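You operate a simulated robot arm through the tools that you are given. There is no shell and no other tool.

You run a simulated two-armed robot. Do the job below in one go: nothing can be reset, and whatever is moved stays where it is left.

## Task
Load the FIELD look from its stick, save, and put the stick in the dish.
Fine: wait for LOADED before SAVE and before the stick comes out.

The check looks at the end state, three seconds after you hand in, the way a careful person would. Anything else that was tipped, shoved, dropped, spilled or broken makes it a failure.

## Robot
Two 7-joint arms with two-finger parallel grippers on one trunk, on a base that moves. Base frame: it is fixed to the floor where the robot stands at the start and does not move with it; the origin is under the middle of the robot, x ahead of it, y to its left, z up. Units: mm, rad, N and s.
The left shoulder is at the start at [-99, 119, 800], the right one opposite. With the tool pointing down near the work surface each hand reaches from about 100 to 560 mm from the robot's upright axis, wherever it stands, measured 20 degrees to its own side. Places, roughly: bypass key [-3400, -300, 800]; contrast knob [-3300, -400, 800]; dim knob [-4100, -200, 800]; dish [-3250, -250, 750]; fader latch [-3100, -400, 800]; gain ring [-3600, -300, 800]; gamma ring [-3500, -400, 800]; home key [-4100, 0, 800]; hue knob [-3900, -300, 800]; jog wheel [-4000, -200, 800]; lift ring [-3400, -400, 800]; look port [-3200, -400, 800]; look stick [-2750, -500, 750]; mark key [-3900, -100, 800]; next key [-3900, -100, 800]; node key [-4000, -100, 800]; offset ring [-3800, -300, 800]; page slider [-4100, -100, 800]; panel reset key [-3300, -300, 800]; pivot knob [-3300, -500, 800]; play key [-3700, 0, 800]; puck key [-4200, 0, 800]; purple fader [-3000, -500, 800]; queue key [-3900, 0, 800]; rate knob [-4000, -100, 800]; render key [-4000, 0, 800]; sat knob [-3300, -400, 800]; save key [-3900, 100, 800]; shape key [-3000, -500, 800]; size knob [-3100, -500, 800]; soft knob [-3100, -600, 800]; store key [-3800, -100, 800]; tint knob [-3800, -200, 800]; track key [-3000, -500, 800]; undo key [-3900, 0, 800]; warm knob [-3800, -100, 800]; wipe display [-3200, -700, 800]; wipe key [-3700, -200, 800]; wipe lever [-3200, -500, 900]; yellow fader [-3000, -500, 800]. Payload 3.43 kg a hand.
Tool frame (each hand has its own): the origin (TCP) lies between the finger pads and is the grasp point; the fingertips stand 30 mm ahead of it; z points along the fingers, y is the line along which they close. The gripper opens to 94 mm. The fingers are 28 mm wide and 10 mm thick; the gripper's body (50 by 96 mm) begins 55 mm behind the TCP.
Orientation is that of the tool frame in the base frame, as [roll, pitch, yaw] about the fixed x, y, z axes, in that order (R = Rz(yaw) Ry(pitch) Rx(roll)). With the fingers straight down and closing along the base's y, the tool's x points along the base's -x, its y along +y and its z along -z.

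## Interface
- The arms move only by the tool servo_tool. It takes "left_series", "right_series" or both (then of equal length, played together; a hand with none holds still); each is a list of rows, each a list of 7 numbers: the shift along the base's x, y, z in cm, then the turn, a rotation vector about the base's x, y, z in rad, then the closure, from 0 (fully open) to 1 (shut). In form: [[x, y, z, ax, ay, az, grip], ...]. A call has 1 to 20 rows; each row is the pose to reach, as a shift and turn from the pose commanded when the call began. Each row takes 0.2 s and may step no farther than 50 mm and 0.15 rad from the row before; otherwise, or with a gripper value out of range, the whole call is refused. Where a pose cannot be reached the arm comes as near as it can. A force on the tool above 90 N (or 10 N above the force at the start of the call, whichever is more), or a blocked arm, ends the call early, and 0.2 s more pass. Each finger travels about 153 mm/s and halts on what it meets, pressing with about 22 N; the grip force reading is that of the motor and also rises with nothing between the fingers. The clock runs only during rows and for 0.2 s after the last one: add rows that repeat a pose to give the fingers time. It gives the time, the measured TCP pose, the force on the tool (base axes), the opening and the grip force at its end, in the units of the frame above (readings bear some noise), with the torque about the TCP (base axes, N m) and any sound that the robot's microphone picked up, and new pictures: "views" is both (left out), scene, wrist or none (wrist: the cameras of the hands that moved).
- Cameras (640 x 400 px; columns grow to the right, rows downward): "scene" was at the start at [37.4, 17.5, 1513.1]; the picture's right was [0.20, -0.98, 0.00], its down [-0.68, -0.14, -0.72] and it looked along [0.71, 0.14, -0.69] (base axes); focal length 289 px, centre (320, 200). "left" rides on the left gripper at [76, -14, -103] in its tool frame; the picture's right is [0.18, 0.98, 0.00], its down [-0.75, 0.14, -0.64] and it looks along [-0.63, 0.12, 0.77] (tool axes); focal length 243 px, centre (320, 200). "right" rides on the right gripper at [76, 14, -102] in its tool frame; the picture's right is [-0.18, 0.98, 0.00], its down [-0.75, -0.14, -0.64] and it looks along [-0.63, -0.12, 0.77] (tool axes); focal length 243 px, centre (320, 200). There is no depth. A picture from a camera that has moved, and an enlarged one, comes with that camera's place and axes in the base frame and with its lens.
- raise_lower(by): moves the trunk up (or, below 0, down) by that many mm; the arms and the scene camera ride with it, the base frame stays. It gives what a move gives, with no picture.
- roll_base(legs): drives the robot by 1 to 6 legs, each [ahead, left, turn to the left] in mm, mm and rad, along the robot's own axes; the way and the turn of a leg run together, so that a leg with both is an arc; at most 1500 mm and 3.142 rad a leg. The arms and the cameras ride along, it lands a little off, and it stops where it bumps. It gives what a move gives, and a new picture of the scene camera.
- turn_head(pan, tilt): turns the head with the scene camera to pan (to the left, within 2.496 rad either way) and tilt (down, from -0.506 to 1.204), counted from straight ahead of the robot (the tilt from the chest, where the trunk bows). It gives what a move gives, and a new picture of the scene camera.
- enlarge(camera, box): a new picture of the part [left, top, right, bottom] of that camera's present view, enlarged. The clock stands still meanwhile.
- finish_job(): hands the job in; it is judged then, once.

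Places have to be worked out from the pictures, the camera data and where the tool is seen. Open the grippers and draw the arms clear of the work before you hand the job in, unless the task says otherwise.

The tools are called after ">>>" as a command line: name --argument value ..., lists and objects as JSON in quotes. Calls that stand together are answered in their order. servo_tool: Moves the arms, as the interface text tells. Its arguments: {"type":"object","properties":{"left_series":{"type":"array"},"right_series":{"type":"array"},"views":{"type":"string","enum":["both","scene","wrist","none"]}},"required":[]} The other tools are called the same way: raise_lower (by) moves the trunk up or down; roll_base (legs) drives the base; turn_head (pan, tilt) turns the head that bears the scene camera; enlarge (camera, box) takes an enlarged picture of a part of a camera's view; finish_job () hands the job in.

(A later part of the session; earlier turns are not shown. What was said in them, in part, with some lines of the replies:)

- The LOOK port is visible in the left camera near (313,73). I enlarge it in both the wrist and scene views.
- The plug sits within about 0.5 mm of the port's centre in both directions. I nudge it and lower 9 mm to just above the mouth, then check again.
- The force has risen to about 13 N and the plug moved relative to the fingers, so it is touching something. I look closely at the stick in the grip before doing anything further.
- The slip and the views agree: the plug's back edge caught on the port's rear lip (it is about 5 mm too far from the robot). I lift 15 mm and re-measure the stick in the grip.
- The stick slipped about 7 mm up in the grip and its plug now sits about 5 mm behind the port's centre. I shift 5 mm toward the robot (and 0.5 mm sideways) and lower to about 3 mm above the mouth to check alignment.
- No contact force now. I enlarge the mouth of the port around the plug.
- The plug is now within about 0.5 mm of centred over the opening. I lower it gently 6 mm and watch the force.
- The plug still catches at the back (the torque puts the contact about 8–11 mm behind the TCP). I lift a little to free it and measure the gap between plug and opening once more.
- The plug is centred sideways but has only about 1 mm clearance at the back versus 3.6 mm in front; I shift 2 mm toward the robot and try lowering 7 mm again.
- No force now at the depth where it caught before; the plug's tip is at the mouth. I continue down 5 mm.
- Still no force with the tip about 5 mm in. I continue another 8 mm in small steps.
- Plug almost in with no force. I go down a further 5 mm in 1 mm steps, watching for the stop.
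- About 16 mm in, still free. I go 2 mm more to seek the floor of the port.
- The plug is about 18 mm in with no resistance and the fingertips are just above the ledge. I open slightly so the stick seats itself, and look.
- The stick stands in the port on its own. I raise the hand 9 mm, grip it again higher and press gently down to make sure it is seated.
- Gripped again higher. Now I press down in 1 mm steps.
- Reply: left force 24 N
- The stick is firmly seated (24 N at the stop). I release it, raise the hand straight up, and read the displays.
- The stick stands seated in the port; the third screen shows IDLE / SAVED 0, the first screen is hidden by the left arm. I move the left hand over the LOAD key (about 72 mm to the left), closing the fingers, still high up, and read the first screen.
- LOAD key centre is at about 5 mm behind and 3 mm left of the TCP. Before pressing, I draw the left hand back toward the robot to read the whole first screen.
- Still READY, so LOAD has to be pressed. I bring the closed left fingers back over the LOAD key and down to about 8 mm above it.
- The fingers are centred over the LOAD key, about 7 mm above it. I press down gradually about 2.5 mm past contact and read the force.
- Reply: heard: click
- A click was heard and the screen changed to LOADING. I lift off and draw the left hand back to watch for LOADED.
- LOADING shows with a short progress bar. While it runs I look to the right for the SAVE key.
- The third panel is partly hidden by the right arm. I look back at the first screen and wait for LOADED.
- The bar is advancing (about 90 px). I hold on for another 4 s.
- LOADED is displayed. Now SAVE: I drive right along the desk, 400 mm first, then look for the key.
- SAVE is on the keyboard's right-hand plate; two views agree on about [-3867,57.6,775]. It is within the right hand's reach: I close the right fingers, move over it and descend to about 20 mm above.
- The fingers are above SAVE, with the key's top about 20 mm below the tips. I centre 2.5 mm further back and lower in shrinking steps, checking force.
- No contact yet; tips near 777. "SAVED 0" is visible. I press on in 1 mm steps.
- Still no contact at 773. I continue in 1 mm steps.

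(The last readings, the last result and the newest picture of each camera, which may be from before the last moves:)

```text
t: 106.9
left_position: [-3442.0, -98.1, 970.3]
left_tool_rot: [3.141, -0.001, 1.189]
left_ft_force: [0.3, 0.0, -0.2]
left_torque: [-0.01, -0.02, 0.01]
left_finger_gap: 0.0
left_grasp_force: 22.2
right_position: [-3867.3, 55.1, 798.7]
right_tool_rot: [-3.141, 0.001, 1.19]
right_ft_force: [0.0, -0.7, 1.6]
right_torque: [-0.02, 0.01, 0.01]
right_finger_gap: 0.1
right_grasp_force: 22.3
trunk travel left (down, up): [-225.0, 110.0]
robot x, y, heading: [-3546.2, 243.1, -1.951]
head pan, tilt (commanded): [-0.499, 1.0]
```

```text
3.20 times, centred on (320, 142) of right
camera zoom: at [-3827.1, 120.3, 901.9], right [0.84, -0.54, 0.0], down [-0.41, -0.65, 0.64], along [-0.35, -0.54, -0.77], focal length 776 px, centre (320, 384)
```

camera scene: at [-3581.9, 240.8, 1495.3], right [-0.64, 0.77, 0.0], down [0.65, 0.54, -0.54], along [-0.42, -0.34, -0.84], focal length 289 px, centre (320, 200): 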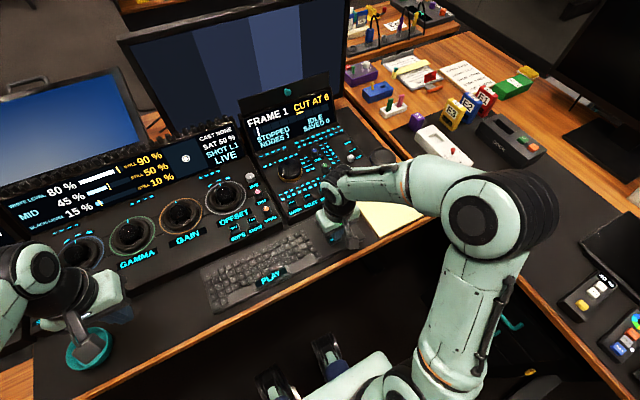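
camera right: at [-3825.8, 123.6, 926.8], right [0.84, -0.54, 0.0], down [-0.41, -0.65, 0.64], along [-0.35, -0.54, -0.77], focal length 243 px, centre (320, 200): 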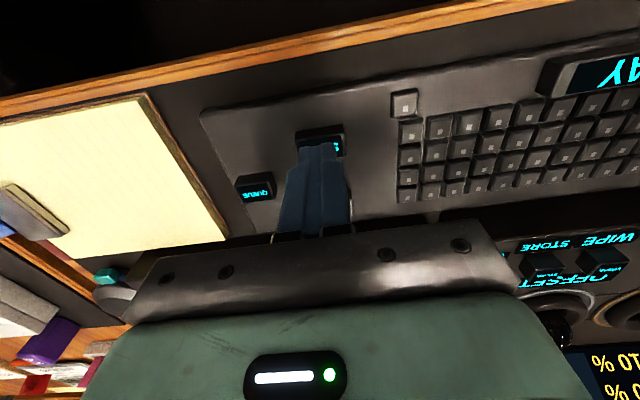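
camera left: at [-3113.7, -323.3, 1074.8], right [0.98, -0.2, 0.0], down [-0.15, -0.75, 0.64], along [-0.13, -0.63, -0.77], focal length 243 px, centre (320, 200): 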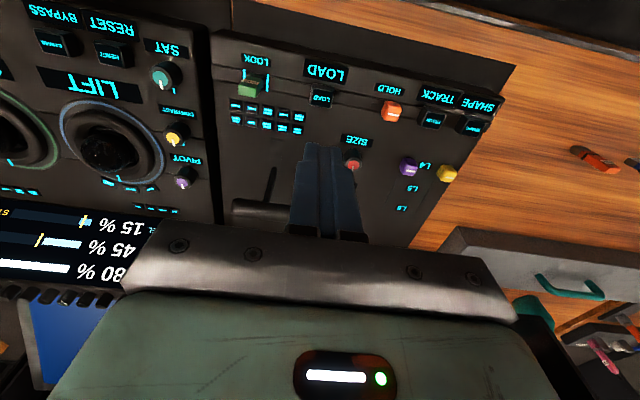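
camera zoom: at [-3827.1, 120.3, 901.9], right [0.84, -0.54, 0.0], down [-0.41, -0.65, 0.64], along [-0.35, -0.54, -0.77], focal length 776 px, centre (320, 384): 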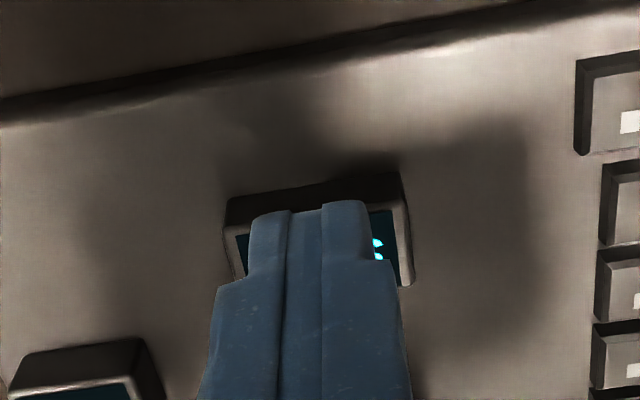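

Light contact (1.6 N) begins at tips ≈ 770. I press 2.5 mm more.

>>> servo_tool --right_series '[[0, 0, -0.1, 0, 0, 0, 1.0], [0, 0, -0.2, 0, 0, 0, 1.0], [0, 0, -0.25, 0, 0, 0, 1.0]]' --views "none"

>>> enlarge --camera "scene" --box '[230, 70, 350, 160]'

```text
t: 107.7
left_position: [-3441.3, -98.0, 970.9]
left_tool_rot: [-3.14, 0.0, 1.189]
left_ft_force: [0.6, -0.2, -0.4]
left_torque: [0.0, 0.01, -0.01]
left_finger_gap: 0.2
left_grasp_force: 22.1
right_position: [-3867.9, 54.3, 797.0]
right_tool_rot: [-3.141, 0.0, 1.19]
right_ft_force: [-0.6, -1.6, 3.3]
right_torque: [-0.05, 0.03, -0.02]
right_finger_gap: 0.0
right_grasp_force: 22.2
trunk travel left (down, up): [-225.0, 110.0]
robot x, y, heading: [-3543.2, 241.8, -1.954]
head pan, tilt (commanded): [-0.499, 1.0]
heard: click
```

```text
4.44 times, centred on (290, 115) of scene
camera zoom: at [-3582.0, 240.7, 1495.3], right [-0.64, 0.77, 0.0], down [0.65, 0.54, -0.54], along [-0.42, -0.34, -0.84], focal length 1286 px, centre (453, 578)
```

zoom: 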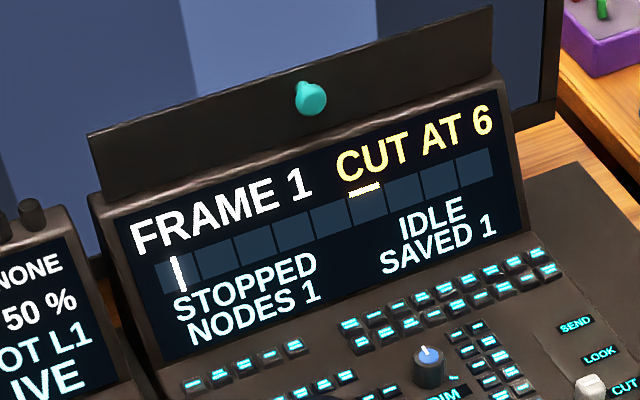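

Click heard and the screen now reads SAVED 1. I lift the right hand straight up off the key and return it to its travel pose.

>>> servo_tool --right_series '[[0, 0, 1.0, 0, 0, 0, 1.0], [0, 0, 4.0, 0, 0, 0, 1.0], [0, 0, 8.0, 0, 0, 0, 1.0], [0, 0, 12.0, 0, 0, 0, 1.0], [0, 0, 16.0, 0, 0, 0, 1.0], [0, 0, 20.0, 0, 0, 0, 1.0], [0, 0, 24.0, 0, 0, 0, 1.0], [1.9, -1.9, 26.4, 0, 0, 0, 1.0], [4.5, -4.5, 26.4, 0, 0, 0, 1.0], [7.4, -7.6, 26.4, 0, 0, 0, 1.0], [7.4, -7.6, 26.4, 0, 0, 0, 1.0]]' --views "scene"

>>> enlarge --camera "scene" --box '[230, 70, 390, 260]'

```text
t: 110.1
left_position: [-3441.9, -97.1, 969.6]
left_tool_rot: [-3.14, 0.0, 1.188]
left_ft_force: [0.5, 0.0, 0.2]
left_torque: [-0.02, 0.01, -0.01]
left_finger_gap: 0.0
left_grasp_force: 22.0
right_position: [-3794.4, -20.3, 1059.1]
right_tool_rot: [-3.141, -0.001, 1.189]
right_ft_force: [0.2, 0.1, 0.1]
right_torque: [0.01, 0.01, 0.02]
right_finger_gap: 0.0
right_grasp_force: 22.1
trunk travel left (down, up): [-225.0, 110.0]
robot x, y, heading: [-3544.4, 243.2, -1.949]
head pan, tilt (commanded): [-0.499, 1.0]
camera scene: at [-3582.4, 241.4, 1495.2], right [-0.64, 0.77, 0.0], down [0.65, 0.53, -0.54], along [-0.42, -0.34, -0.84], focal length 289 px, centre (320, 200)
```

scene: 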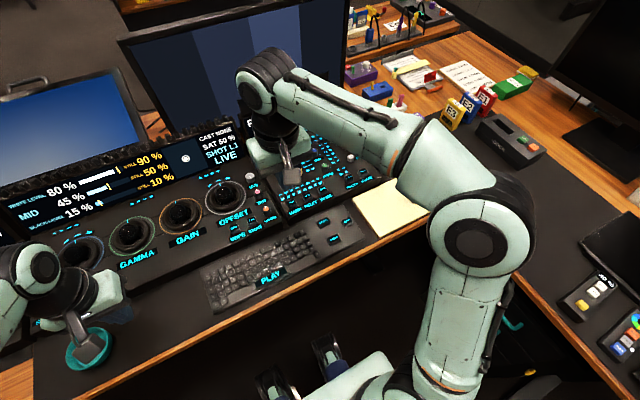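

```text
2.11 times, centred on (310, 165) of scene
camera zoom: at [-3582.4, 241.4, 1495.2], right [-0.64, 0.77, 0.0], down [0.65, 0.53, -0.54], along [-0.42, -0.34, -0.84], focal length 609 px, centre (341, 274)
```

zoom: 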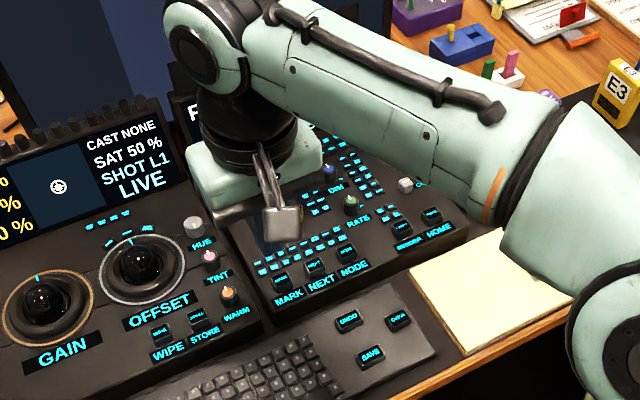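

Saved. I drive back left 400 mm to the port and look at the stick and the first screen.

>>> roll_base --legs '[[0, 395, 0]]'

>>> turn_head --pan 0.0 --tilt 1.1

>>> enlarge --camera "scene" --box '[170, 60, 350, 250]'

```text
t: 114.1
left_position: [-3066.5, -242.4, 969.6]
left_tool_rot: [-3.14, 0.002, 1.206]
left_ft_force: [-0.3, 0.2, -0.3]
left_torque: [0.0, 0.03, -0.03]
left_finger_gap: 0.0
left_grasp_force: 21.7
right_position: [-3420.0, -170.3, 1060.1]
right_tool_rot: [3.141, 0.0, 1.204]
right_ft_force: [-0.1, -0.2, 0.6]
right_torque: [0.01, -0.04, 0.06]
right_finger_gap: 0.0
right_grasp_force: 21.7
trunk travel left (down, up): [-225.0, 110.0]
robot x, y, heading: [-3177.1, 98.1, -1.937]
head pan, tilt (commanded): [-0.499, 1.0]
camera scene: at [-3211.5, 94.6, 1495.3], right [-0.65, 0.76, 0.0], down [0.64, 0.55, -0.54], along [-0.41, -0.35, -0.84], focal length 289 px, centre (320, 200)
```

scene: 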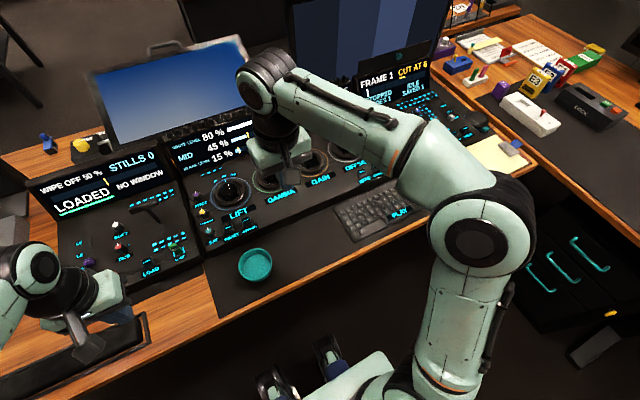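

```text
t: 115.1
left_position: [-3065.5, -240.8, 969.8]
left_tool_rot: [-3.142, 0.0, 1.204]
left_ft_force: [0.6, 0.0, 0.4]
left_torque: [-0.02, -0.05, 0.02]
left_finger_gap: 0.2
left_grasp_force: 22.4
right_position: [-3419.0, -170.3, 1059.6]
right_tool_rot: [3.141, -0.001, 1.205]
right_ft_force: [1.0, -0.3, -0.7]
right_torque: [0.0, -0.05, -0.01]
right_finger_gap: 0.0
right_grasp_force: 22.3
trunk travel left (down, up): [-225.0, 110.0]
robot x, y, heading: [-3175.4, 98.3, -1.933]
head pan, tilt (commanded): [0.0, 1.1]
camera scene: at [-3181.3, 80.9, 1488.6], right [-0.93, 0.36, 0.0], down [0.32, 0.83, -0.45], along [-0.16, -0.42, -0.89], focal length 289 px, centre (320, 200)
```

scene: 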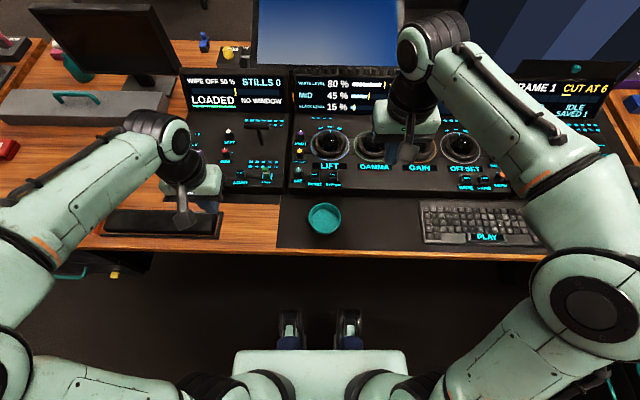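

```text
2.11 times, centred on (260, 155) of scene
camera zoom: at [-3181.3, 80.9, 1488.6], right [-0.93, 0.36, 0.0], down [0.32, 0.83, -0.45], along [-0.16, -0.42, -0.89], focal length 609 px, centre (446, 295)
```

zoom: 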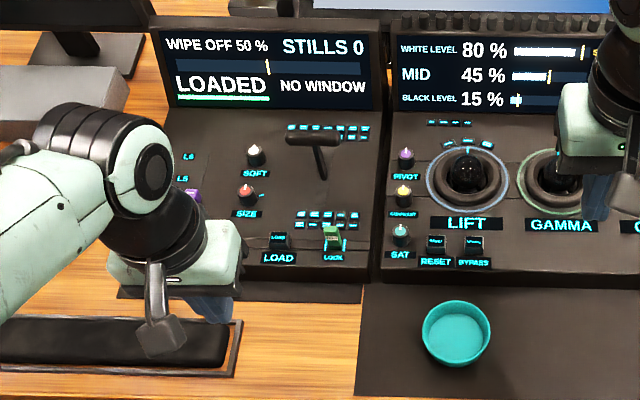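

LOADED still shows, SAVED 1, and the stick stands in the port. The base came back rotated by 0.02 rad, so I bring the open left hand above the stick with a matching small counter-turn.

>>> servo_tool --left_series '[[-2.6, -2.7, 0, 0, 0, -0.01, 0.8], [-5.2, -5.4, 0, 0, 0, -0.02, 0.6], [-7.8, -8.0, 0, 0, 0, -0.02, 0.5], [-10.4, -10.7, 0, 0, 0, -0.02, 0.5], [-12.9, -13.29, 0, 0, 0, -0.02, 0.5], [-12.9, -13.29, 0, 0, 0, -0.02, 0.5]]' --views "wrist"

>>> enlarge --camera "left" --box '[260, 60, 380, 135]'

```text
t: 116.5
left_position: [-3194.4, -375.1, 970.1]
left_tool_rot: [-3.141, 0.001, 1.186]
left_ft_force: [0.6, 0.0, -0.8]
left_torque: [-0.01, 0.02, 0.0]
left_finger_gap: 47.2
left_grasp_force: 0.0
right_position: [-3420.1, -170.0, 1059.2]
right_tool_rot: [-3.141, -0.001, 1.205]
right_ft_force: [0.8, 0.4, 0.7]
right_torque: [-0.02, 0.0, 0.03]
right_finger_gap: 0.0
right_grasp_force: 22.4
trunk travel left (down, up): [-225.0, 110.0]
robot x, y, heading: [-3172.4, 101.3, -1.936]
head pan, tilt (commanded): [0.0, 1.1]
camera left: at [-3179.3, -298.7, 1072.9], right [0.98, -0.2, 0.0], down [-0.15, -0.75, 0.64], along [-0.13, -0.63, -0.77], focal length 243 px, centre (320, 200)
```

left: 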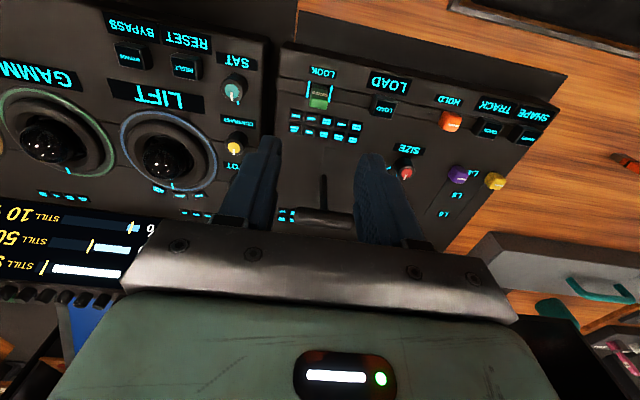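

```text
5.33 times, centred on (320, 98) of left
camera zoom: at [-3179.3, -298.7, 1072.9], right [0.98, -0.2, 0.0], down [-0.15, -0.75, 0.64], along [-0.13, -0.63, -0.77], focal length 1294 px, centre (320, 747)
```

zoom: 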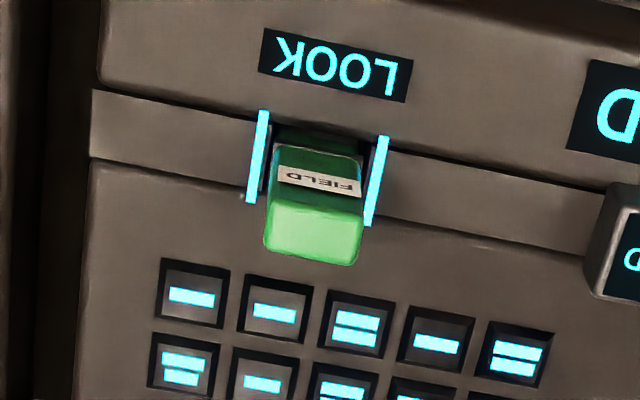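

The stick's top is within about 1.3 mm of the hand's centre line. I correct that, descend around it and grip.

>>> servo_tool --left_series '[[-0.15, 0, -2.5, 0, 0, -0.0, 0.5], [-0.15, 0, -5.0, 0, 0, 0, 0.5], [-0.15, 0, -7.5, 0, 0, 0, 0.5], [-0.15, 0, -10.0, 0, 0, 0, 0.5], [-0.15, 0, -12.0, 0, 0, 0, 0.5], [-0.15, 0, -13.8, 0, 0, 0, 0.5], [-0.15, 0, -13.8, 0, 0, 0, 0.5]]' --views "none"

>>> enlarge --camera "left" --box '[220, 100, 420, 230]'

```text
t: 118.1
left_position: [-3196.7, -372.6, 831.1]
left_tool_rot: [3.141, 0.0, 1.185]
left_ft_force: [-0.9, -0.1, 0.1]
left_torque: [0.01, 0.02, -0.02]
left_finger_gap: 47.1
left_grasp_force: 0.1
right_position: [-3419.4, -170.0, 1059.3]
right_tool_rot: [3.141, -0.002, 1.204]
right_ft_force: [0.7, -0.2, -0.4]
right_torque: [-0.03, -0.03, 0.0]
right_finger_gap: 0.1
right_grasp_force: 21.7
trunk travel left (down, up): [-225.0, 110.0]
robot x, y, heading: [-3174.8, 102.0, -1.934]
head pan, tilt (commanded): [0.0, 1.1]
```

```text
3.08 times, centred on (320, 165) of left
camera zoom: at [-3181.2, -297.7, 934.3], right [0.98, -0.2, 0.0], down [-0.15, -0.75, 0.64], along [-0.13, -0.63, -0.77], focal length 746 px, centre (320, 308)
```

zoom: 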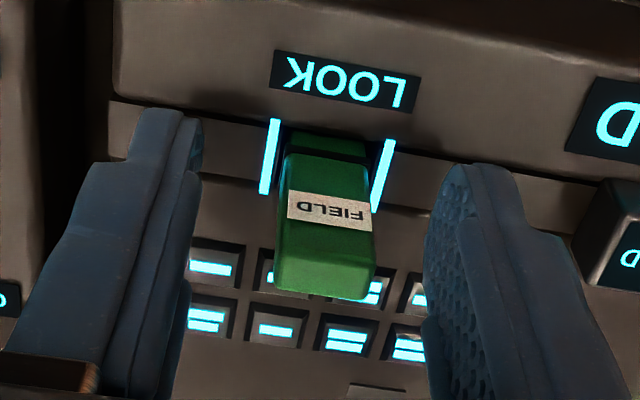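

Centred. I close on the stick and lift it straight out slowly.

>>> servo_tool --left_series '[[0, 0, 0, 0, 0, 0, 0.75], [0, 0, 0, 0, 0, 0, 1.0], [0, 0, 0, 0, 0, 0, 1.0], [0, 0, 0, 0, 0, 0, 1.0], [0, 0, 0.4, 0, 0, 0, 1.0], [0, 0, 0.8, 0, 0, 0, 1.0], [0, 0, 1.2, 0, 0, 0, 1.0]]' --views "none"

>>> enlarge --camera "left" --box '[220, 100, 420, 230]'

```text
t: 119.7
left_position: [-3196.2, -374.8, 843.9]
left_tool_rot: [-3.14, 0.001, 1.185]
left_ft_force: [0.3, 0.7, -0.3]
left_torque: [-0.01, 0.03, -0.04]
left_finger_gap: 16.9
left_grasp_force: 22.1
right_position: [-3419.9, -169.5, 1059.8]
right_tool_rot: [-3.14, -0.002, 1.204]
right_ft_force: [-0.5, 0.1, 0.4]
right_torque: [-0.01, -0.02, 0.02]
right_finger_gap: 0.0
right_grasp_force: 22.2
trunk travel left (down, up): [-225.0, 110.0]
robot x, y, heading: [-3173.1, 97.7, -1.938]
head pan, tilt (commanded): [0.0, 1.1]
```

```text
3.08 times, centred on (320, 165) of left
camera zoom: at [-3180.8, -298.6, 947.0], right [0.98, -0.2, 0.0], down [-0.15, -0.75, 0.64], along [-0.13, -0.63, -0.77], focal length 746 px, centre (320, 308)
```

zoom: 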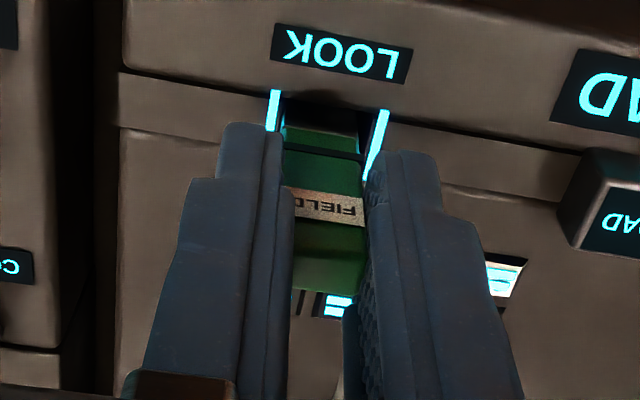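

It comes out freely. I lift on to well above the console.

>>> servo_tool --left_series '[[0, 0, 1.0, 0, 0, 0, 1.0], [0, 0, 2.5, 0, 0, 0, 1.0], [0, 0, 5.0, 0, 0, 0, 1.0], [0, 0, 8.0, 0, 0, 0, 1.0], [0, 0, 11.0, 0, 0, 0, 1.0], [0, 0, 12.0, 0, 0, 0, 1.0], [0, 0, 12.0, 0, 0, 0, 1.0]]' --views "both"

>>> enlarge --camera "left" --box '[220, 100, 420, 230]'

>>> enlarge --camera "scene" --box '[280, 180, 370, 250]'

```text
t: 121.3
left_position: [-3197.3, -374.5, 964.3]
left_tool_rot: [3.141, 0.002, 1.185]
left_ft_force: [0.0, 0.7, -0.9]
left_torque: [-0.02, -0.06, 0.0]
left_finger_gap: 17.1
left_grasp_force: 21.4
right_position: [-3419.7, -171.0, 1060.5]
right_tool_rot: [3.14, 0.0, 1.203]
right_ft_force: [0.7, 0.3, -1.0]
right_torque: [0.0, -0.01, 0.01]
right_finger_gap: 0.0
right_grasp_force: 21.8
trunk travel left (down, up): [-225.0, 110.0]
robot x, y, heading: [-3172.6, 98.3, -1.935]
head pan, tilt (commanded): [0.0, 1.1]
camera scene: at [-3181.2, 80.9, 1488.6], right [-0.93, 0.36, 0.0], down [0.32, 0.83, -0.45], along [-0.16, -0.42, -0.89], focal length 289 px, centre (320, 200)
camera left: at [-3181.0, -298.8, 1067.0], right [0.98, -0.2, 0.0], down [-0.15, -0.75, 0.64], along [-0.13, -0.63, -0.77], focal length 243 px, centre (320, 200)
```

scene: 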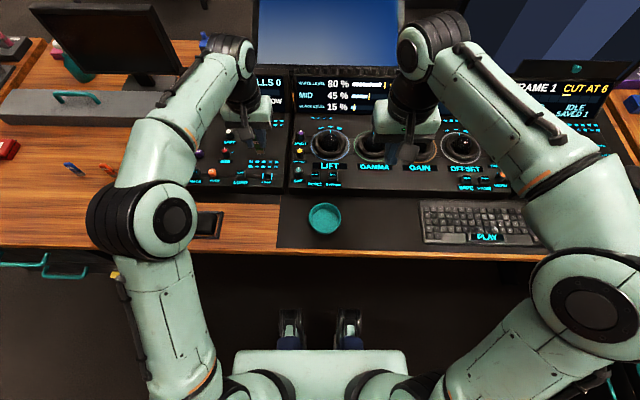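
left: 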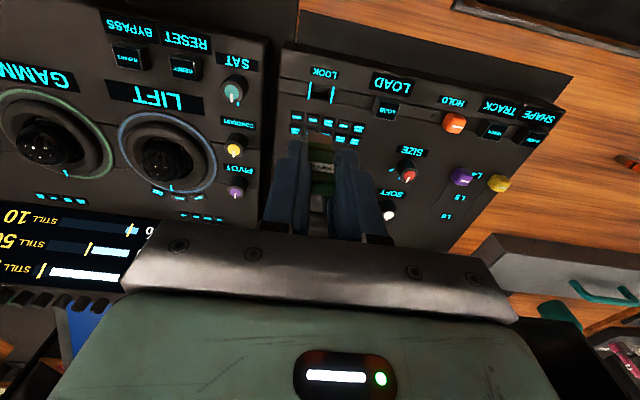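

```text
3.08 times, centred on (320, 165) of left
camera zoom: at [-3181.0, -298.8, 1067.0], right [0.98, -0.2, 0.0], down [-0.15, -0.75, 0.64], along [-0.13, -0.63, -0.77], focal length 746 px, centre (320, 308)
```

zoom: 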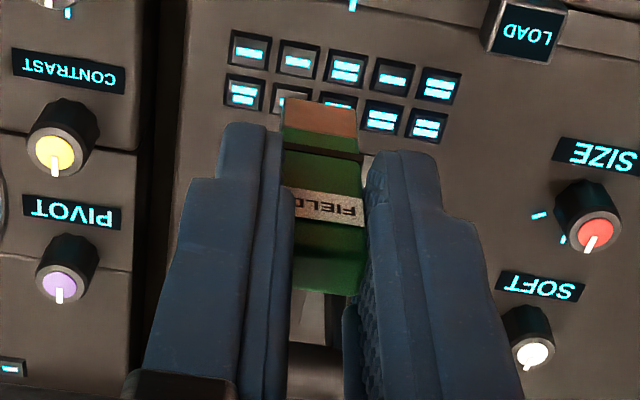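

```text
5.71 times, centred on (325, 215) of scene
camera zoom: at [-3181.2, 80.9, 1488.6], right [-0.93, 0.36, 0.0], down [0.32, 0.83, -0.45], along [-0.16, -0.42, -0.89], focal length 1653 px, centre (291, 114)
```

zoom: 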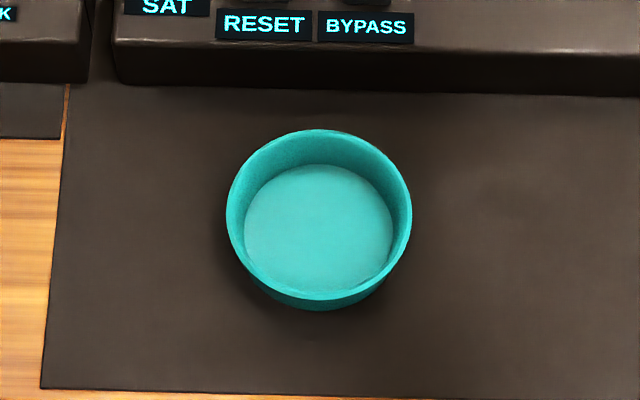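

The stick is out and held. The dish's centre comes out at about [-3303,-203], rim ≈ 780, empty. I first move the right hand 150 mm further right so the arms don't meet.

>>> servo_tool --right_series '[[-3.5, 1.33, 0, 0, 0, 0, 1.0], [-7.0, 2.66, 0, 0, 0, 0, 1.0], [-10.5, 4.0, 0, 0, 0, 0, 1.0], [-14.0, 5.3, 0, 0, 0, 0, 1.0], [-14.0, 5.3, 0, 0, 0, 0, 1.0]]' --views "scene"

```text
t: 122.5
left_position: [-3197.1, -375.2, 963.7]
left_tool_rot: [-3.14, -0.001, 1.186]
left_ft_force: [-0.3, 0.0, 0.0]
left_torque: [-0.02, -0.01, 0.0]
left_finger_gap: 16.5
left_grasp_force: 21.6
right_position: [-3559.4, -114.4, 1058.0]
right_tool_rot: [3.14, 0.0, 1.206]
right_ft_force: [0.5, -1.5, -0.9]
right_torque: [0.0, 0.0, -0.02]
right_finger_gap: 0.1
right_grasp_force: 21.8
trunk travel left (down, up): [-225.0, 110.0]
robot x, y, heading: [-3174.9, 95.5, -1.94]
head pan, tilt (commanded): [0.0, 1.1]
camera scene: at [-3180.9, 80.7, 1488.6], right [-0.93, 0.36, 0.0], down [0.32, 0.83, -0.45], along [-0.16, -0.42, -0.89], focal length 289 px, centre (320, 200)
```

scene: 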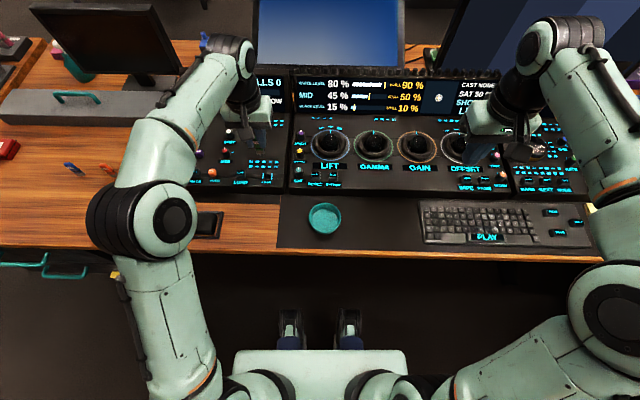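

The way is clear. I carry the stick over the dish, staying at z≈964, then down to z≈900 to check.

>>> servo_tool --left_series '[[-1.8, 2.9, 0, 0, 0, 0, 1.0], [-3.6, 5.75, 0, 0, 0, 0, 1.0], [-5.4, 8.6, 0, 0, 0, 0, 1.0], [-7.2, 11.5, 0, 0, 0, 0, 1.0], [-9.0, 14.3, 0, 0, 0, 0, 1.0], [-10.7, 17.15, 0, 0, 0, 0, 1.0], [-10.7, 17.15, -3.0, 0, 0, 0, 1.0], [-10.7, 17.15, -6.0, 0, 0, 0, 1.0], [-10.7, 17.15, -6.0, 0, 0, 0, 1.0]]' --views "both"

>>> enlarge --camera "left" --box '[220, 50, 420, 180]'

>>> enlarge --camera "scene" --box '[270, 150, 370, 250]'

```text
t: 124.5
left_position: [-3303.9, -203.9, 905.0]
left_tool_rot: [3.14, 0.0, 1.185]
left_ft_force: [0.0, -0.3, -0.1]
left_torque: [0.03, 0.01, 0.01]
left_finger_gap: 16.7
left_grasp_force: 21.9
right_position: [-3559.0, -117.6, 1058.4]
right_tool_rot: [3.141, 0.001, 1.205]
right_ft_force: [0.3, 0.8, 0.3]
right_torque: [0.02, 0.02, 0.0]
right_finger_gap: 0.0
right_grasp_force: 22.0
trunk travel left (down, up): [-225.0, 110.0]
robot x, y, heading: [-3172.4, 100.1, -1.937]
head pan, tilt (commanded): [0.0, 1.1]
camera scene: at [-3181.1, 80.9, 1488.6], right [-0.93, 0.36, 0.0], down [0.32, 0.83, -0.45], along [-0.16, -0.42, -0.89], focal length 289 px, centre (320, 200)
camera left: at [-3288.3, -126.5, 1007.4], right [0.98, -0.2, 0.0], down [-0.15, -0.75, 0.64], along [-0.13, -0.63, -0.77], focal length 243 px, centre (320, 200)
```

scene: 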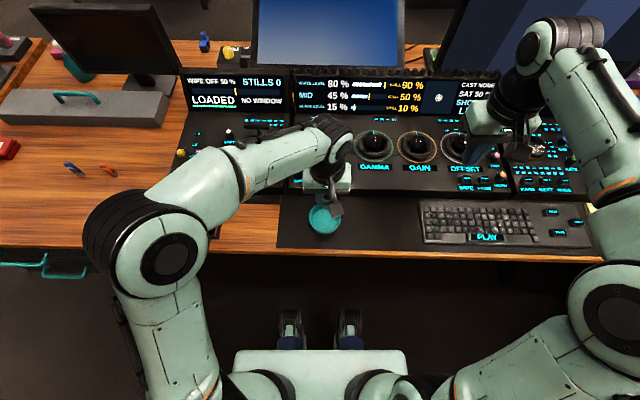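
left: 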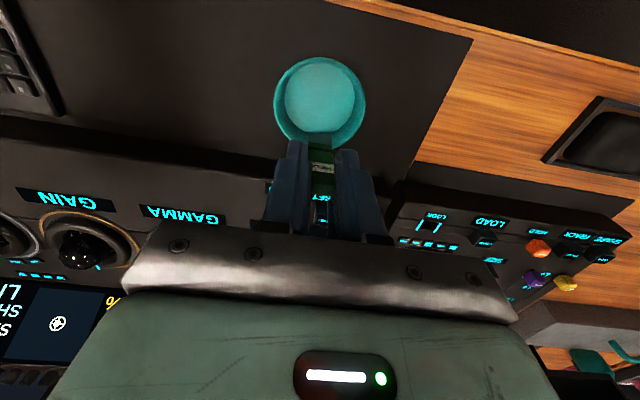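

```text
3.08 times, centred on (320, 115) of left
camera zoom: at [-3288.3, -126.5, 1007.4], right [0.98, -0.2, 0.0], down [-0.15, -0.75, 0.64], along [-0.13, -0.63, -0.77], focal length 746 px, centre (320, 462)
```

zoom: 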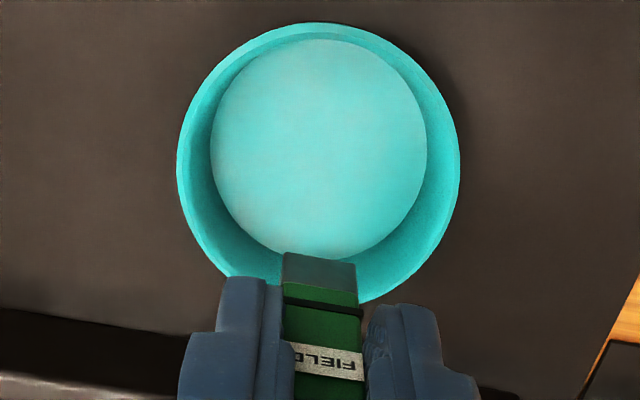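

```text
4.00 times, centred on (320, 200) of scene
camera zoom: at [-3181.1, 80.9, 1488.6], right [-0.93, 0.36, 0.0], down [0.32, 0.83, -0.45], along [-0.16, -0.42, -0.89], focal length 1157 px, centre (320, 200)
```

zoom: 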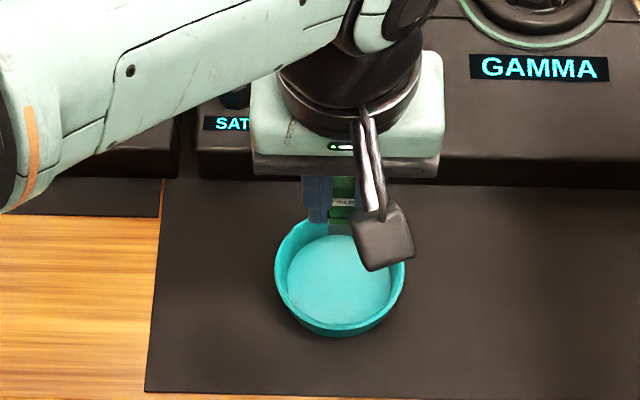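

The dish lies within 2 mm of straight below the stick. I lower it to about 8 mm above the dish floor.

>>> servo_tool --left_series '[[0.06, 0.14, -1.5, 0, 0, 0, 1.0], [0.06, 0.14, -3.5, 0, 0, 0, 1.0], [0.06, 0.14, -5.5, 0, 0, 0, 1.0], [0.06, 0.14, -7.0, 0, 0, 0, 1.0], [0.06, 0.14, -8.2, 0, 0, 0, 1.0], [0.06, 0.14, -8.2, 0, 0, 0, 1.0]]' --views "none"

>>> enlarge --camera "left" --box '[200, 60, 440, 220]'

>>> enlarge --camera "scene" --box '[280, 170, 370, 250]'

```text
t: 125.9
left_position: [-3302.9, -202.1, 822.2]
left_tool_rot: [-3.141, 0.0, 1.186]
left_ft_force: [0.5, -0.2, -0.3]
left_torque: [-0.03, -0.02, -0.01]
left_finger_gap: 16.8
left_grasp_force: 22.0
right_position: [-3559.2, -117.6, 1058.7]
right_tool_rot: [-3.141, 0.0, 1.203]
right_ft_force: [-0.4, 0.5, 0.5]
right_torque: [0.0, -0.03, -0.02]
right_finger_gap: 0.0
right_grasp_force: 21.3
trunk travel left (down, up): [-225.0, 110.0]
robot x, y, heading: [-3175.5, 97.1, -1.933]
head pan, tilt (commanded): [0.0, 1.1]
```

```text
2.50 times, centred on (320, 140) of left
camera zoom: at [-3287.2, -125.6, 925.2], right [0.98, -0.2, 0.0], down [-0.15, -0.75, 0.64], along [-0.13, -0.63, -0.77], focal length 606 px, centre (320, 350)
```

zoom: 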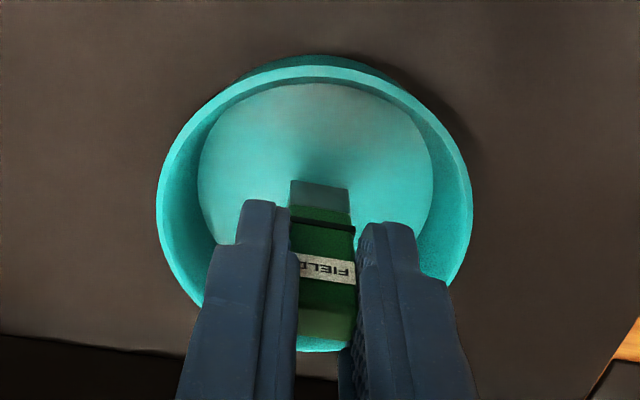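

```text
5.00 times, centred on (325, 210) of scene
camera zoom: at [-3181.2, 80.9, 1488.6], right [-0.93, 0.36, 0.0], down [0.32, 0.83, -0.45], along [-0.16, -0.42, -0.89], focal length 1446 px, centre (295, 150)
```

zoom: 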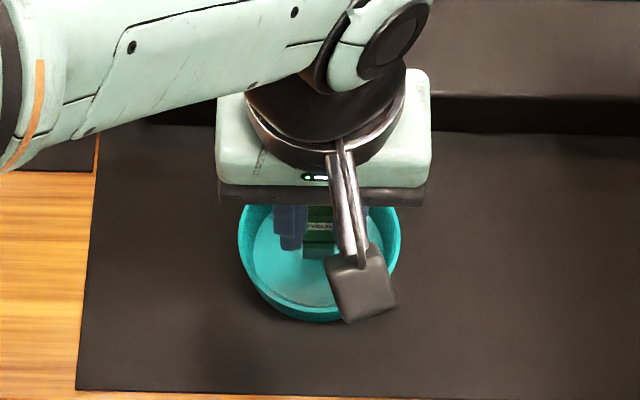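

Well centred inside the rim. I lower in small steps until the plug touches the dish's floor.

>>> servo_tool --left_series '[[0, 0, -0.15, 0, 0, 0, 1.0], [0, 0, -0.3, 0, 0, 0, 1.0], [0, 0, -0.45, 0, 0, 0, 1.0], [0, 0, -0.6, 0, 0, 0, 1.0]]' --views "none"

>>> enlarge --camera "left" --box '[240, 90, 400, 190]'

```text
t: 126.9
left_position: [-3303.3, -201.4, 815.8]
left_tool_rot: [-3.141, 0.0, 1.185]
left_ft_force: [0.6, 0.5, -0.4]
left_torque: [-0.02, 0.0, 0.0]
left_finger_gap: 16.7
left_grasp_force: 21.9
right_position: [-3560.3, -117.4, 1058.2]
right_tool_rot: [-3.14, 0.002, 1.205]
right_ft_force: [-0.2, 0.3, 0.5]
right_torque: [0.0, 0.01, 0.01]
right_finger_gap: 0.0
right_grasp_force: 22.0
trunk travel left (down, up): [-225.0, 110.0]
robot x, y, heading: [-3170.7, 100.7, -1.937]
head pan, tilt (commanded): [0.0, 1.1]
```

```text
4.00 times, centred on (320, 140) of left
camera zoom: at [-3287.8, -125.2, 918.4], right [0.98, -0.2, 0.0], down [-0.15, -0.75, 0.64], along [-0.13, -0.63, -0.77], focal length 970 px, centre (320, 440)
```

zoom: 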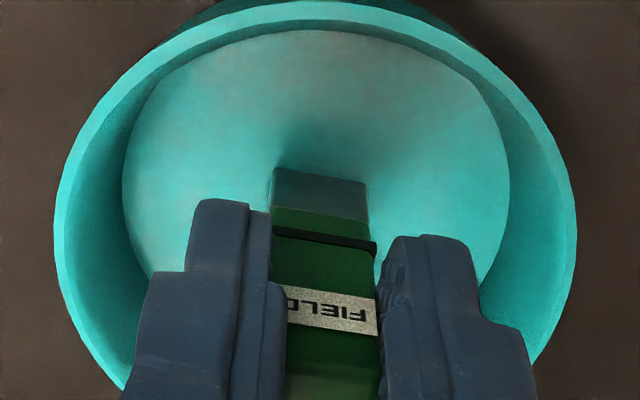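

No contact yet; I go on in 1 mm steps.

>>> servo_tool --left_series '[[0, 0, -0.1, 0, 0, 0, 1.0], [0, 0, -0.2, 0, 0, 0, 1.0], [0, 0, -0.3, 0, 0, 0, 1.0]]' --views "none"

>>> enlarge --camera "left" --box '[240, 90, 400, 190]'

```text
t: 127.7
left_position: [-3303.2, -201.5, 814.3]
left_tool_rot: [-3.14, 0.003, 1.185]
left_ft_force: [1.2, -0.5, 14.5]
left_torque: [-0.08, -0.11, 0.01]
left_finger_gap: 17.1
left_grasp_force: 21.8
right_position: [-3559.1, -117.0, 1059.1]
right_tool_rot: [-3.14, -0.001, 1.203]
right_ft_force: [-0.9, -0.4, -0.5]
right_torque: [-0.01, -0.03, 0.01]
right_finger_gap: 0.2
right_grasp_force: 21.5
trunk travel left (down, up): [-225.0, 110.0]
robot x, y, heading: [-3175.6, 100.3, -1.939]
head pan, tilt (commanded): [0.0, 1.1]
```

```text
4.00 times, centred on (320, 140) of left
camera zoom: at [-3287.4, -125.1, 916.8], right [0.98, -0.2, 0.0], down [-0.15, -0.75, 0.64], along [-0.13, -0.63, -0.76], focal length 970 px, centre (320, 440)
```

zoom: 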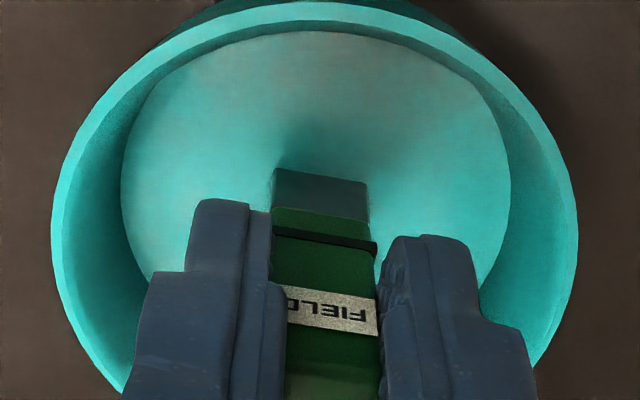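

The stick stands on the dish floor (14.5 N). I ease up about 2 mm to unload, then open the fingers.

>>> servo_tool --left_series '[[0, 0, 0.1, 0, 0, 0, 1.0], [0, 0, 0.18, 0, 0, 0, 1.0], [0, 0, 0.18, 0, 0, 0, 0.9], [0, 0, 0.18, 0, 0, 0, 0.75], [0, 0, 0.18, 0, 0, 0, 0.6], [0, 0, 0.18, 0, 0, 0, 0.5], [0, 0, 0.18, 0, 0, 0, 0.5]]' --views "none"

>>> enlarge --camera "left" --box '[220, 80, 420, 210]'

```text
t: 129.3
left_position: [-3301.9, -202.6, 814.1]
left_tool_rot: [3.141, 0.001, 1.186]
left_ft_force: [0.0, 0.1, -0.7]
left_torque: [-0.02, -0.02, 0.0]
left_finger_gap: 47.0
left_grasp_force: 0.1
right_position: [-3559.5, -116.5, 1057.9]
right_tool_rot: [3.14, 0.001, 1.204]
right_ft_force: [1.2, 0.1, 0.5]
right_torque: [-0.01, -0.01, -0.02]
right_finger_gap: 0.0
right_grasp_force: 21.6
trunk travel left (down, up): [-225.0, 110.0]
robot x, y, heading: [-3173.1, 104.6, -1.937]
head pan, tilt (commanded): [0.0, 1.1]
```

```text
3.08 times, centred on (320, 145) of left
camera zoom: at [-3286.7, -125.3, 916.9], right [0.98, -0.2, 0.0], down [-0.15, -0.75, 0.64], along [-0.13, -0.63, -0.77], focal length 746 px, centre (320, 369)
```

zoom: 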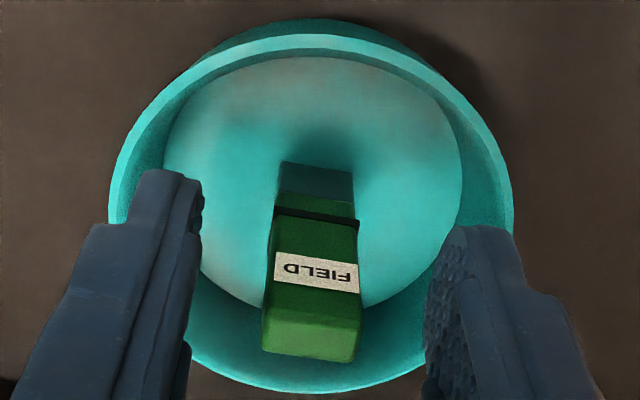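

The stick stands free in the dish. I raise the left hand straight up and look.

>>> servo_tool --left_series '[[0, 0, 0.5, 0, 0, 0, 0.5], [0, 0, 1.5, 0, 0, 0, 0.5], [0, 0, 3.5, 0, 0, 0, 0.5], [0, 0, 6.0, 0, 0, 0, 0.5], [0, 0, 9.0, 0, 0, 0, 0.5], [0, 0, 12.0, 0, 0, 0, 0.5], [0, 0, 15.0, 0, 0, 0, 0.5], [0, 0, 18.0, 0, 0, 0, 0.3], [0, 0, 20.0, 0, 0, 0, 0.0], [0, 0, 20.0, 0, 0, 0, 0.0]]' --views "both"

>>> enlarge --camera "left" --box '[220, 20, 420, 150]'

```text
t: 131.5
left_position: [-3304.1, -201.1, 1014.5]
left_tool_rot: [3.142, 0.001, 1.185]
left_ft_force: [0.5, 0.0, 0.0]
left_torque: [-0.02, 0.0, 0.0]
left_finger_gap: 93.7
left_grasp_force: 0.0
right_position: [-3560.6, -117.3, 1059.1]
right_tool_rot: [3.141, 0.0, 1.203]
right_ft_force: [-0.1, 0.0, 0.6]
right_torque: [-0.01, -0.04, -0.02]
right_finger_gap: 0.0
right_grasp_force: 22.0
trunk travel left (down, up): [-225.0, 110.0]
robot x, y, heading: [-3171.6, 99.7, -1.934]
head pan, tilt (commanded): [0.0, 1.1]
camera scene: at [-3181.2, 80.9, 1488.6], right [-0.93, 0.36, 0.0], down [0.32, 0.83, -0.45], along [-0.16, -0.42, -0.89], focal length 289 px, centre (320, 200)
camera left: at [-3289.0, -123.8, 1117.7], right [0.98, -0.2, 0.0], down [-0.15, -0.75, 0.64], along [-0.13, -0.63, -0.77], focal length 243 px, centre (320, 200)
```

scene: 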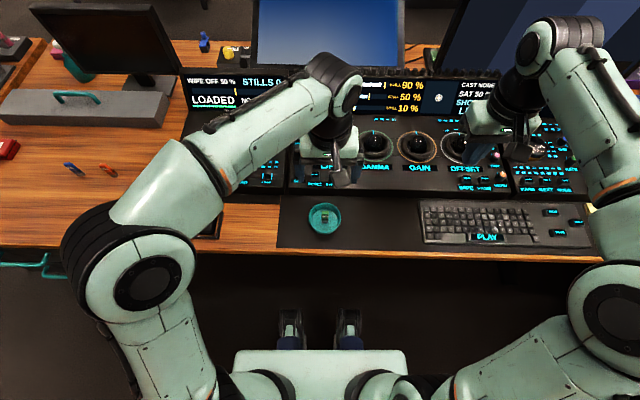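
left: 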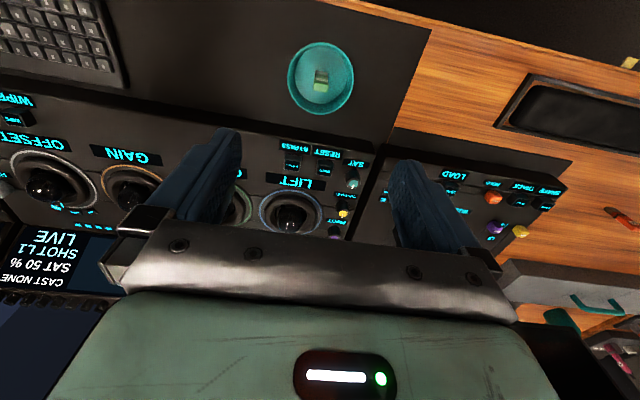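

```text
3.08 times, centred on (320, 85) of left
camera zoom: at [-3289.0, -123.8, 1117.7], right [0.98, -0.2, 0.0], down [-0.15, -0.75, 0.64], along [-0.13, -0.63, -0.77], focal length 746 px, centre (320, 554)
```

zoom: 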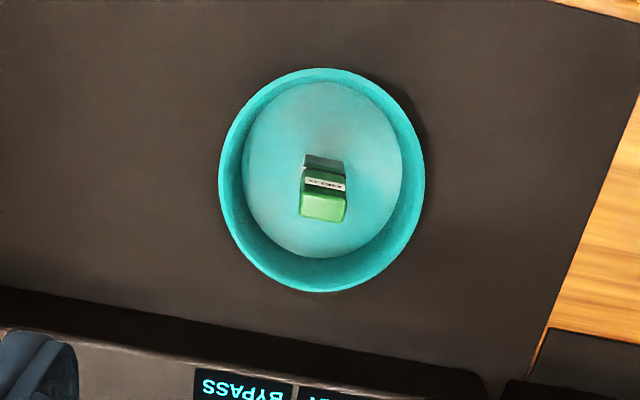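

The FIELD stick stands in the dish, and nothing else was disturbed. I open the right gripper, raise the left hand a bit, then back the robot away from the desk.

>>> servo_tool --left_series '[[0, 0, 2.0, 0, 0, 0, 0.0], [0, 0, 5.0, 0, 0, 0, 0.0], [0, 0, 5.0, 0, 0, 0, 0.0]]' --right_series '[[0, 0, 0, 0, 0, 0, 0.6], [0, 0, 0, 0, 0, 0, 0.2], [0, 0, 0, 0, 0, 0, 0.0]]' --views "none"

>>> roll_base --legs '[[-280, 0, 0]]'

>>> turn_head --pan 0.0 --tilt 0.8

>>> enlarge --camera "scene" --box '[170, 100, 480, 300]'

```text
t: 132.3
left_position: [-3304.0, -201.3, 1064.0]
left_tool_rot: [3.141, 0.0, 1.185]
left_ft_force: [-0.4, -0.3, -0.1]
left_torque: [-0.04, 0.07, 0.0]
left_finger_gap: 94.4
left_grasp_force: 0.0
right_position: [-3559.7, -117.1, 1059.1]
right_tool_rot: [-3.141, 0.0, 1.206]
right_ft_force: [0.5, -0.5, 0.3]
right_torque: [0.02, -0.03, 0.01]
right_finger_gap: 93.7
right_grasp_force: 0.0
trunk travel left (down, up): [-225.0, 110.0]
robot x, y, heading: [-3176.2, 94.4, -1.943]
head pan, tilt (commanded): [0.0, 1.1]
```

```text
t: 134.2
left_position: [-3204.1, 61.0, 1065.5]
left_tool_rot: [3.141, 0.0, 1.187]
left_ft_force: [-0.2, 0.1, -0.2]
left_torque: [-0.02, 0.02, 0.02]
left_finger_gap: 94.0
left_grasp_force: 0.0
right_position: [-3459.5, 145.3, 1059.2]
right_tool_rot: [3.142, 0.0, 1.206]
right_ft_force: [0.4, -0.1, 0.5]
right_torque: [0.01, 0.01, 0.03]
right_finger_gap: 94.2
right_grasp_force: 0.0
trunk travel left (down, up): [-225.0, 110.0]
robot x, y, heading: [-3074.2, 360.9, -1.937]
head pan, tilt (commanded): [0.0, 1.1]
camera scene: at [-3080.7, 343.8, 1488.7], right [-0.93, 0.36, 0.0], down [0.32, 0.83, -0.45], along [-0.16, -0.42, -0.89], focal length 289 px, centre (320, 200)
```

scene: 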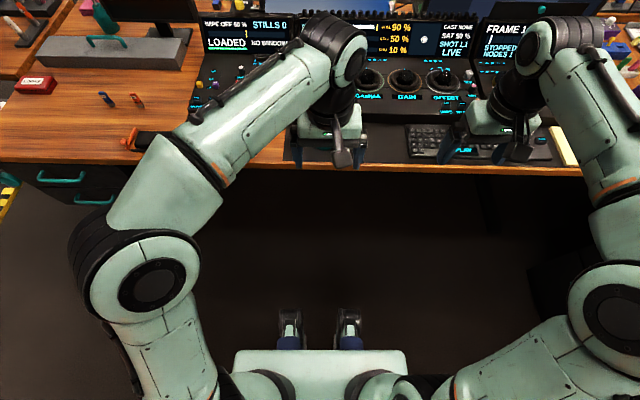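

```text
t: 135.0
left_position: [-3202.7, 60.7, 1064.2]
left_tool_rot: [3.142, 0.001, 1.187]
left_ft_force: [-0.3, -0.1, -0.2]
left_torque: [0.0, 0.0, 0.01]
left_finger_gap: 94.1
left_grasp_force: 0.0
right_position: [-3459.7, 144.3, 1059.1]
right_tool_rot: [3.141, 0.001, 1.207]
right_ft_force: [0.9, 0.2, 0.0]
right_torque: [-0.01, 0.0, 0.01]
right_finger_gap: 94.0
right_grasp_force: 0.1
trunk travel left (down, up): [-225.0, 110.0]
robot x, y, heading: [-3073.2, 357.3, -1.94]
head pan, tilt (commanded): [0.0, 0.799]
camera scene: at [-3087.2, 326.8, 1510.3], right [-0.93, 0.36, 0.0], down [0.26, 0.67, -0.7], along [-0.25, -0.65, -0.72], focal length 289 px, centre (320, 200)
```

scene: 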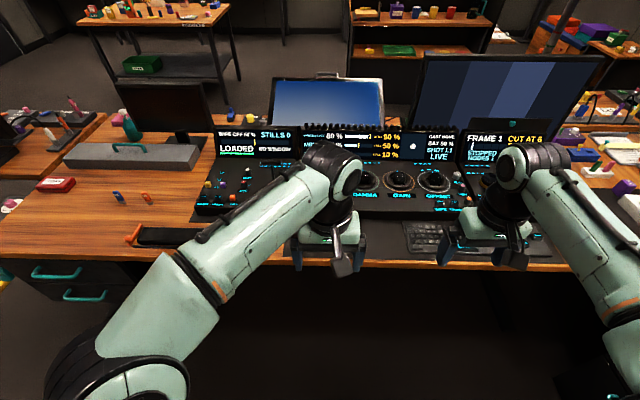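

```text
2.00 times, centred on (325, 200) of scene
camera zoom: at [-3087.2, 326.8, 1510.3], right [-0.93, 0.36, 0.0], down [0.26, 0.67, -0.7], along [-0.25, -0.65, -0.72], focal length 579 px, centre (310, 200)
```

zoom: 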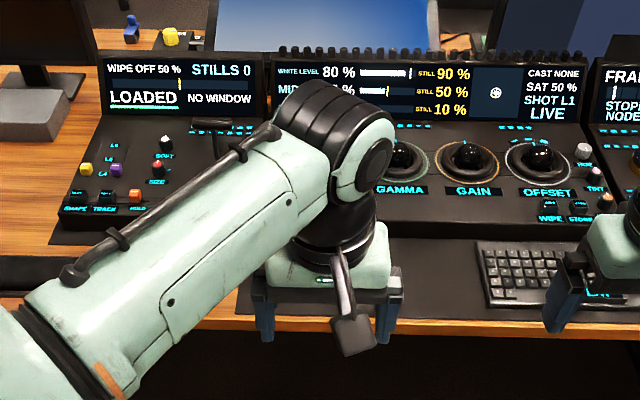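

The left arm hides the dish in this view; I move the left hand aside to its own side and take a last look at the dish and all screens.

>>> servo_tool --left_series '[[3.5, -1.35, 0, 0, 0, 0, 0.0], [7.0, -2.7, 0, 0, 0, 0, 0.0], [10.5, -4.0, 0, 0, 0, 0, 0.0], [14.0, -5.4, 0, 0, 0, 0, 0.0], [14.0, -5.4, 0, 0, 0, 0, 0.0]]' --views "scene"

>>> enlarge --camera "scene" --box '[200, 110, 400, 270]'

>>> enlarge --camera "scene" --box '[380, 110, 580, 270]'

```text
t: 136.2
left_position: [-3063.9, 6.6, 1064.0]
left_tool_rot: [3.141, 0.0, 1.186]
left_ft_force: [-0.3, -1.0, 0.3]
left_torque: [0.0, 0.04, 0.02]
left_finger_gap: 94.1
left_grasp_force: 0.0
right_position: [-3459.0, 144.4, 1058.1]
right_tool_rot: [-3.141, 0.0, 1.206]
right_ft_force: [-0.5, 0.6, -0.7]
right_torque: [0.0, -0.04, 0.0]
right_finger_gap: 94.0
right_grasp_force: 0.2
trunk travel left (down, up): [-225.0, 110.0]
robot x, y, heading: [-3075.0, 359.7, -1.934]
head pan, tilt (commanded): [0.0, 0.799]
camera scene: at [-3087.6, 326.9, 1510.4], right [-0.93, 0.36, 0.0], down [0.26, 0.67, -0.7], along [-0.25, -0.65, -0.72], focal length 289 px, centre (320, 200)
```

scene: 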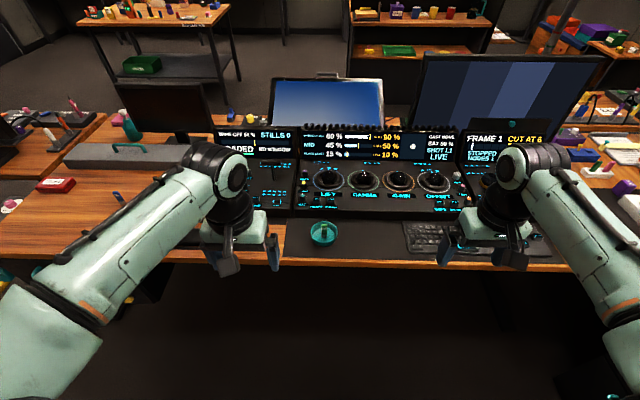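

```text
2.50 times, centred on (300, 190) of scene
camera zoom: at [-3087.6, 326.9, 1510.4], right [-0.93, 0.36, 0.0], down [0.26, 0.67, -0.7], along [-0.25, -0.65, -0.72], focal length 723 px, centre (370, 225)
```

zoom: 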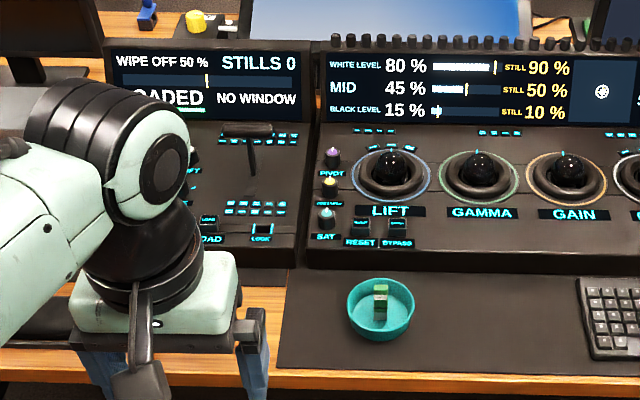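

```text
2.50 times, centred on (480, 190) of scene
camera zoom: at [-3087.6, 326.9, 1510.4], right [-0.93, 0.36, 0.0], down [0.26, 0.67, -0.7], along [-0.25, -0.65, -0.72], focal length 723 px, centre (-80, 225)
```

zoom: 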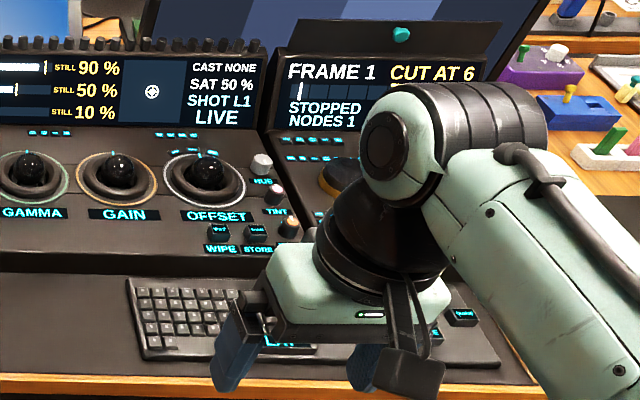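

The stick stands in the dish, the port is empty, LOADED is still displayed, SAVED 1 was seen after the save, and all other controls are as before. Both grippers are open and clear, so I hand in.

>>> finish_job

```text
The job is handed in.
```

The FIELD look is loaded and saved, and its stick (the green one) is standing in the dish. I've handed the job in.

- **Load:** I put the stick in the LOOK port and pressed LOAD. I waited until the screen read LOADED before going on.
- **Save:** I pressed SAVE with the stick still in the port, and the screen went from SAVED 0 to SAVED 1.
- **Stick:** I took it out only after LOADED and SAVE. LOADED was still showing when I handed in.

The first tries at the port were slightly off. The plug caught the rear lip and pressed there with about 19 N before I realigned it and it went in freely. I saw no damage.

In the last pictures I saw nothing else out of place. Both grippers are open and the robot is backed off from the desk.
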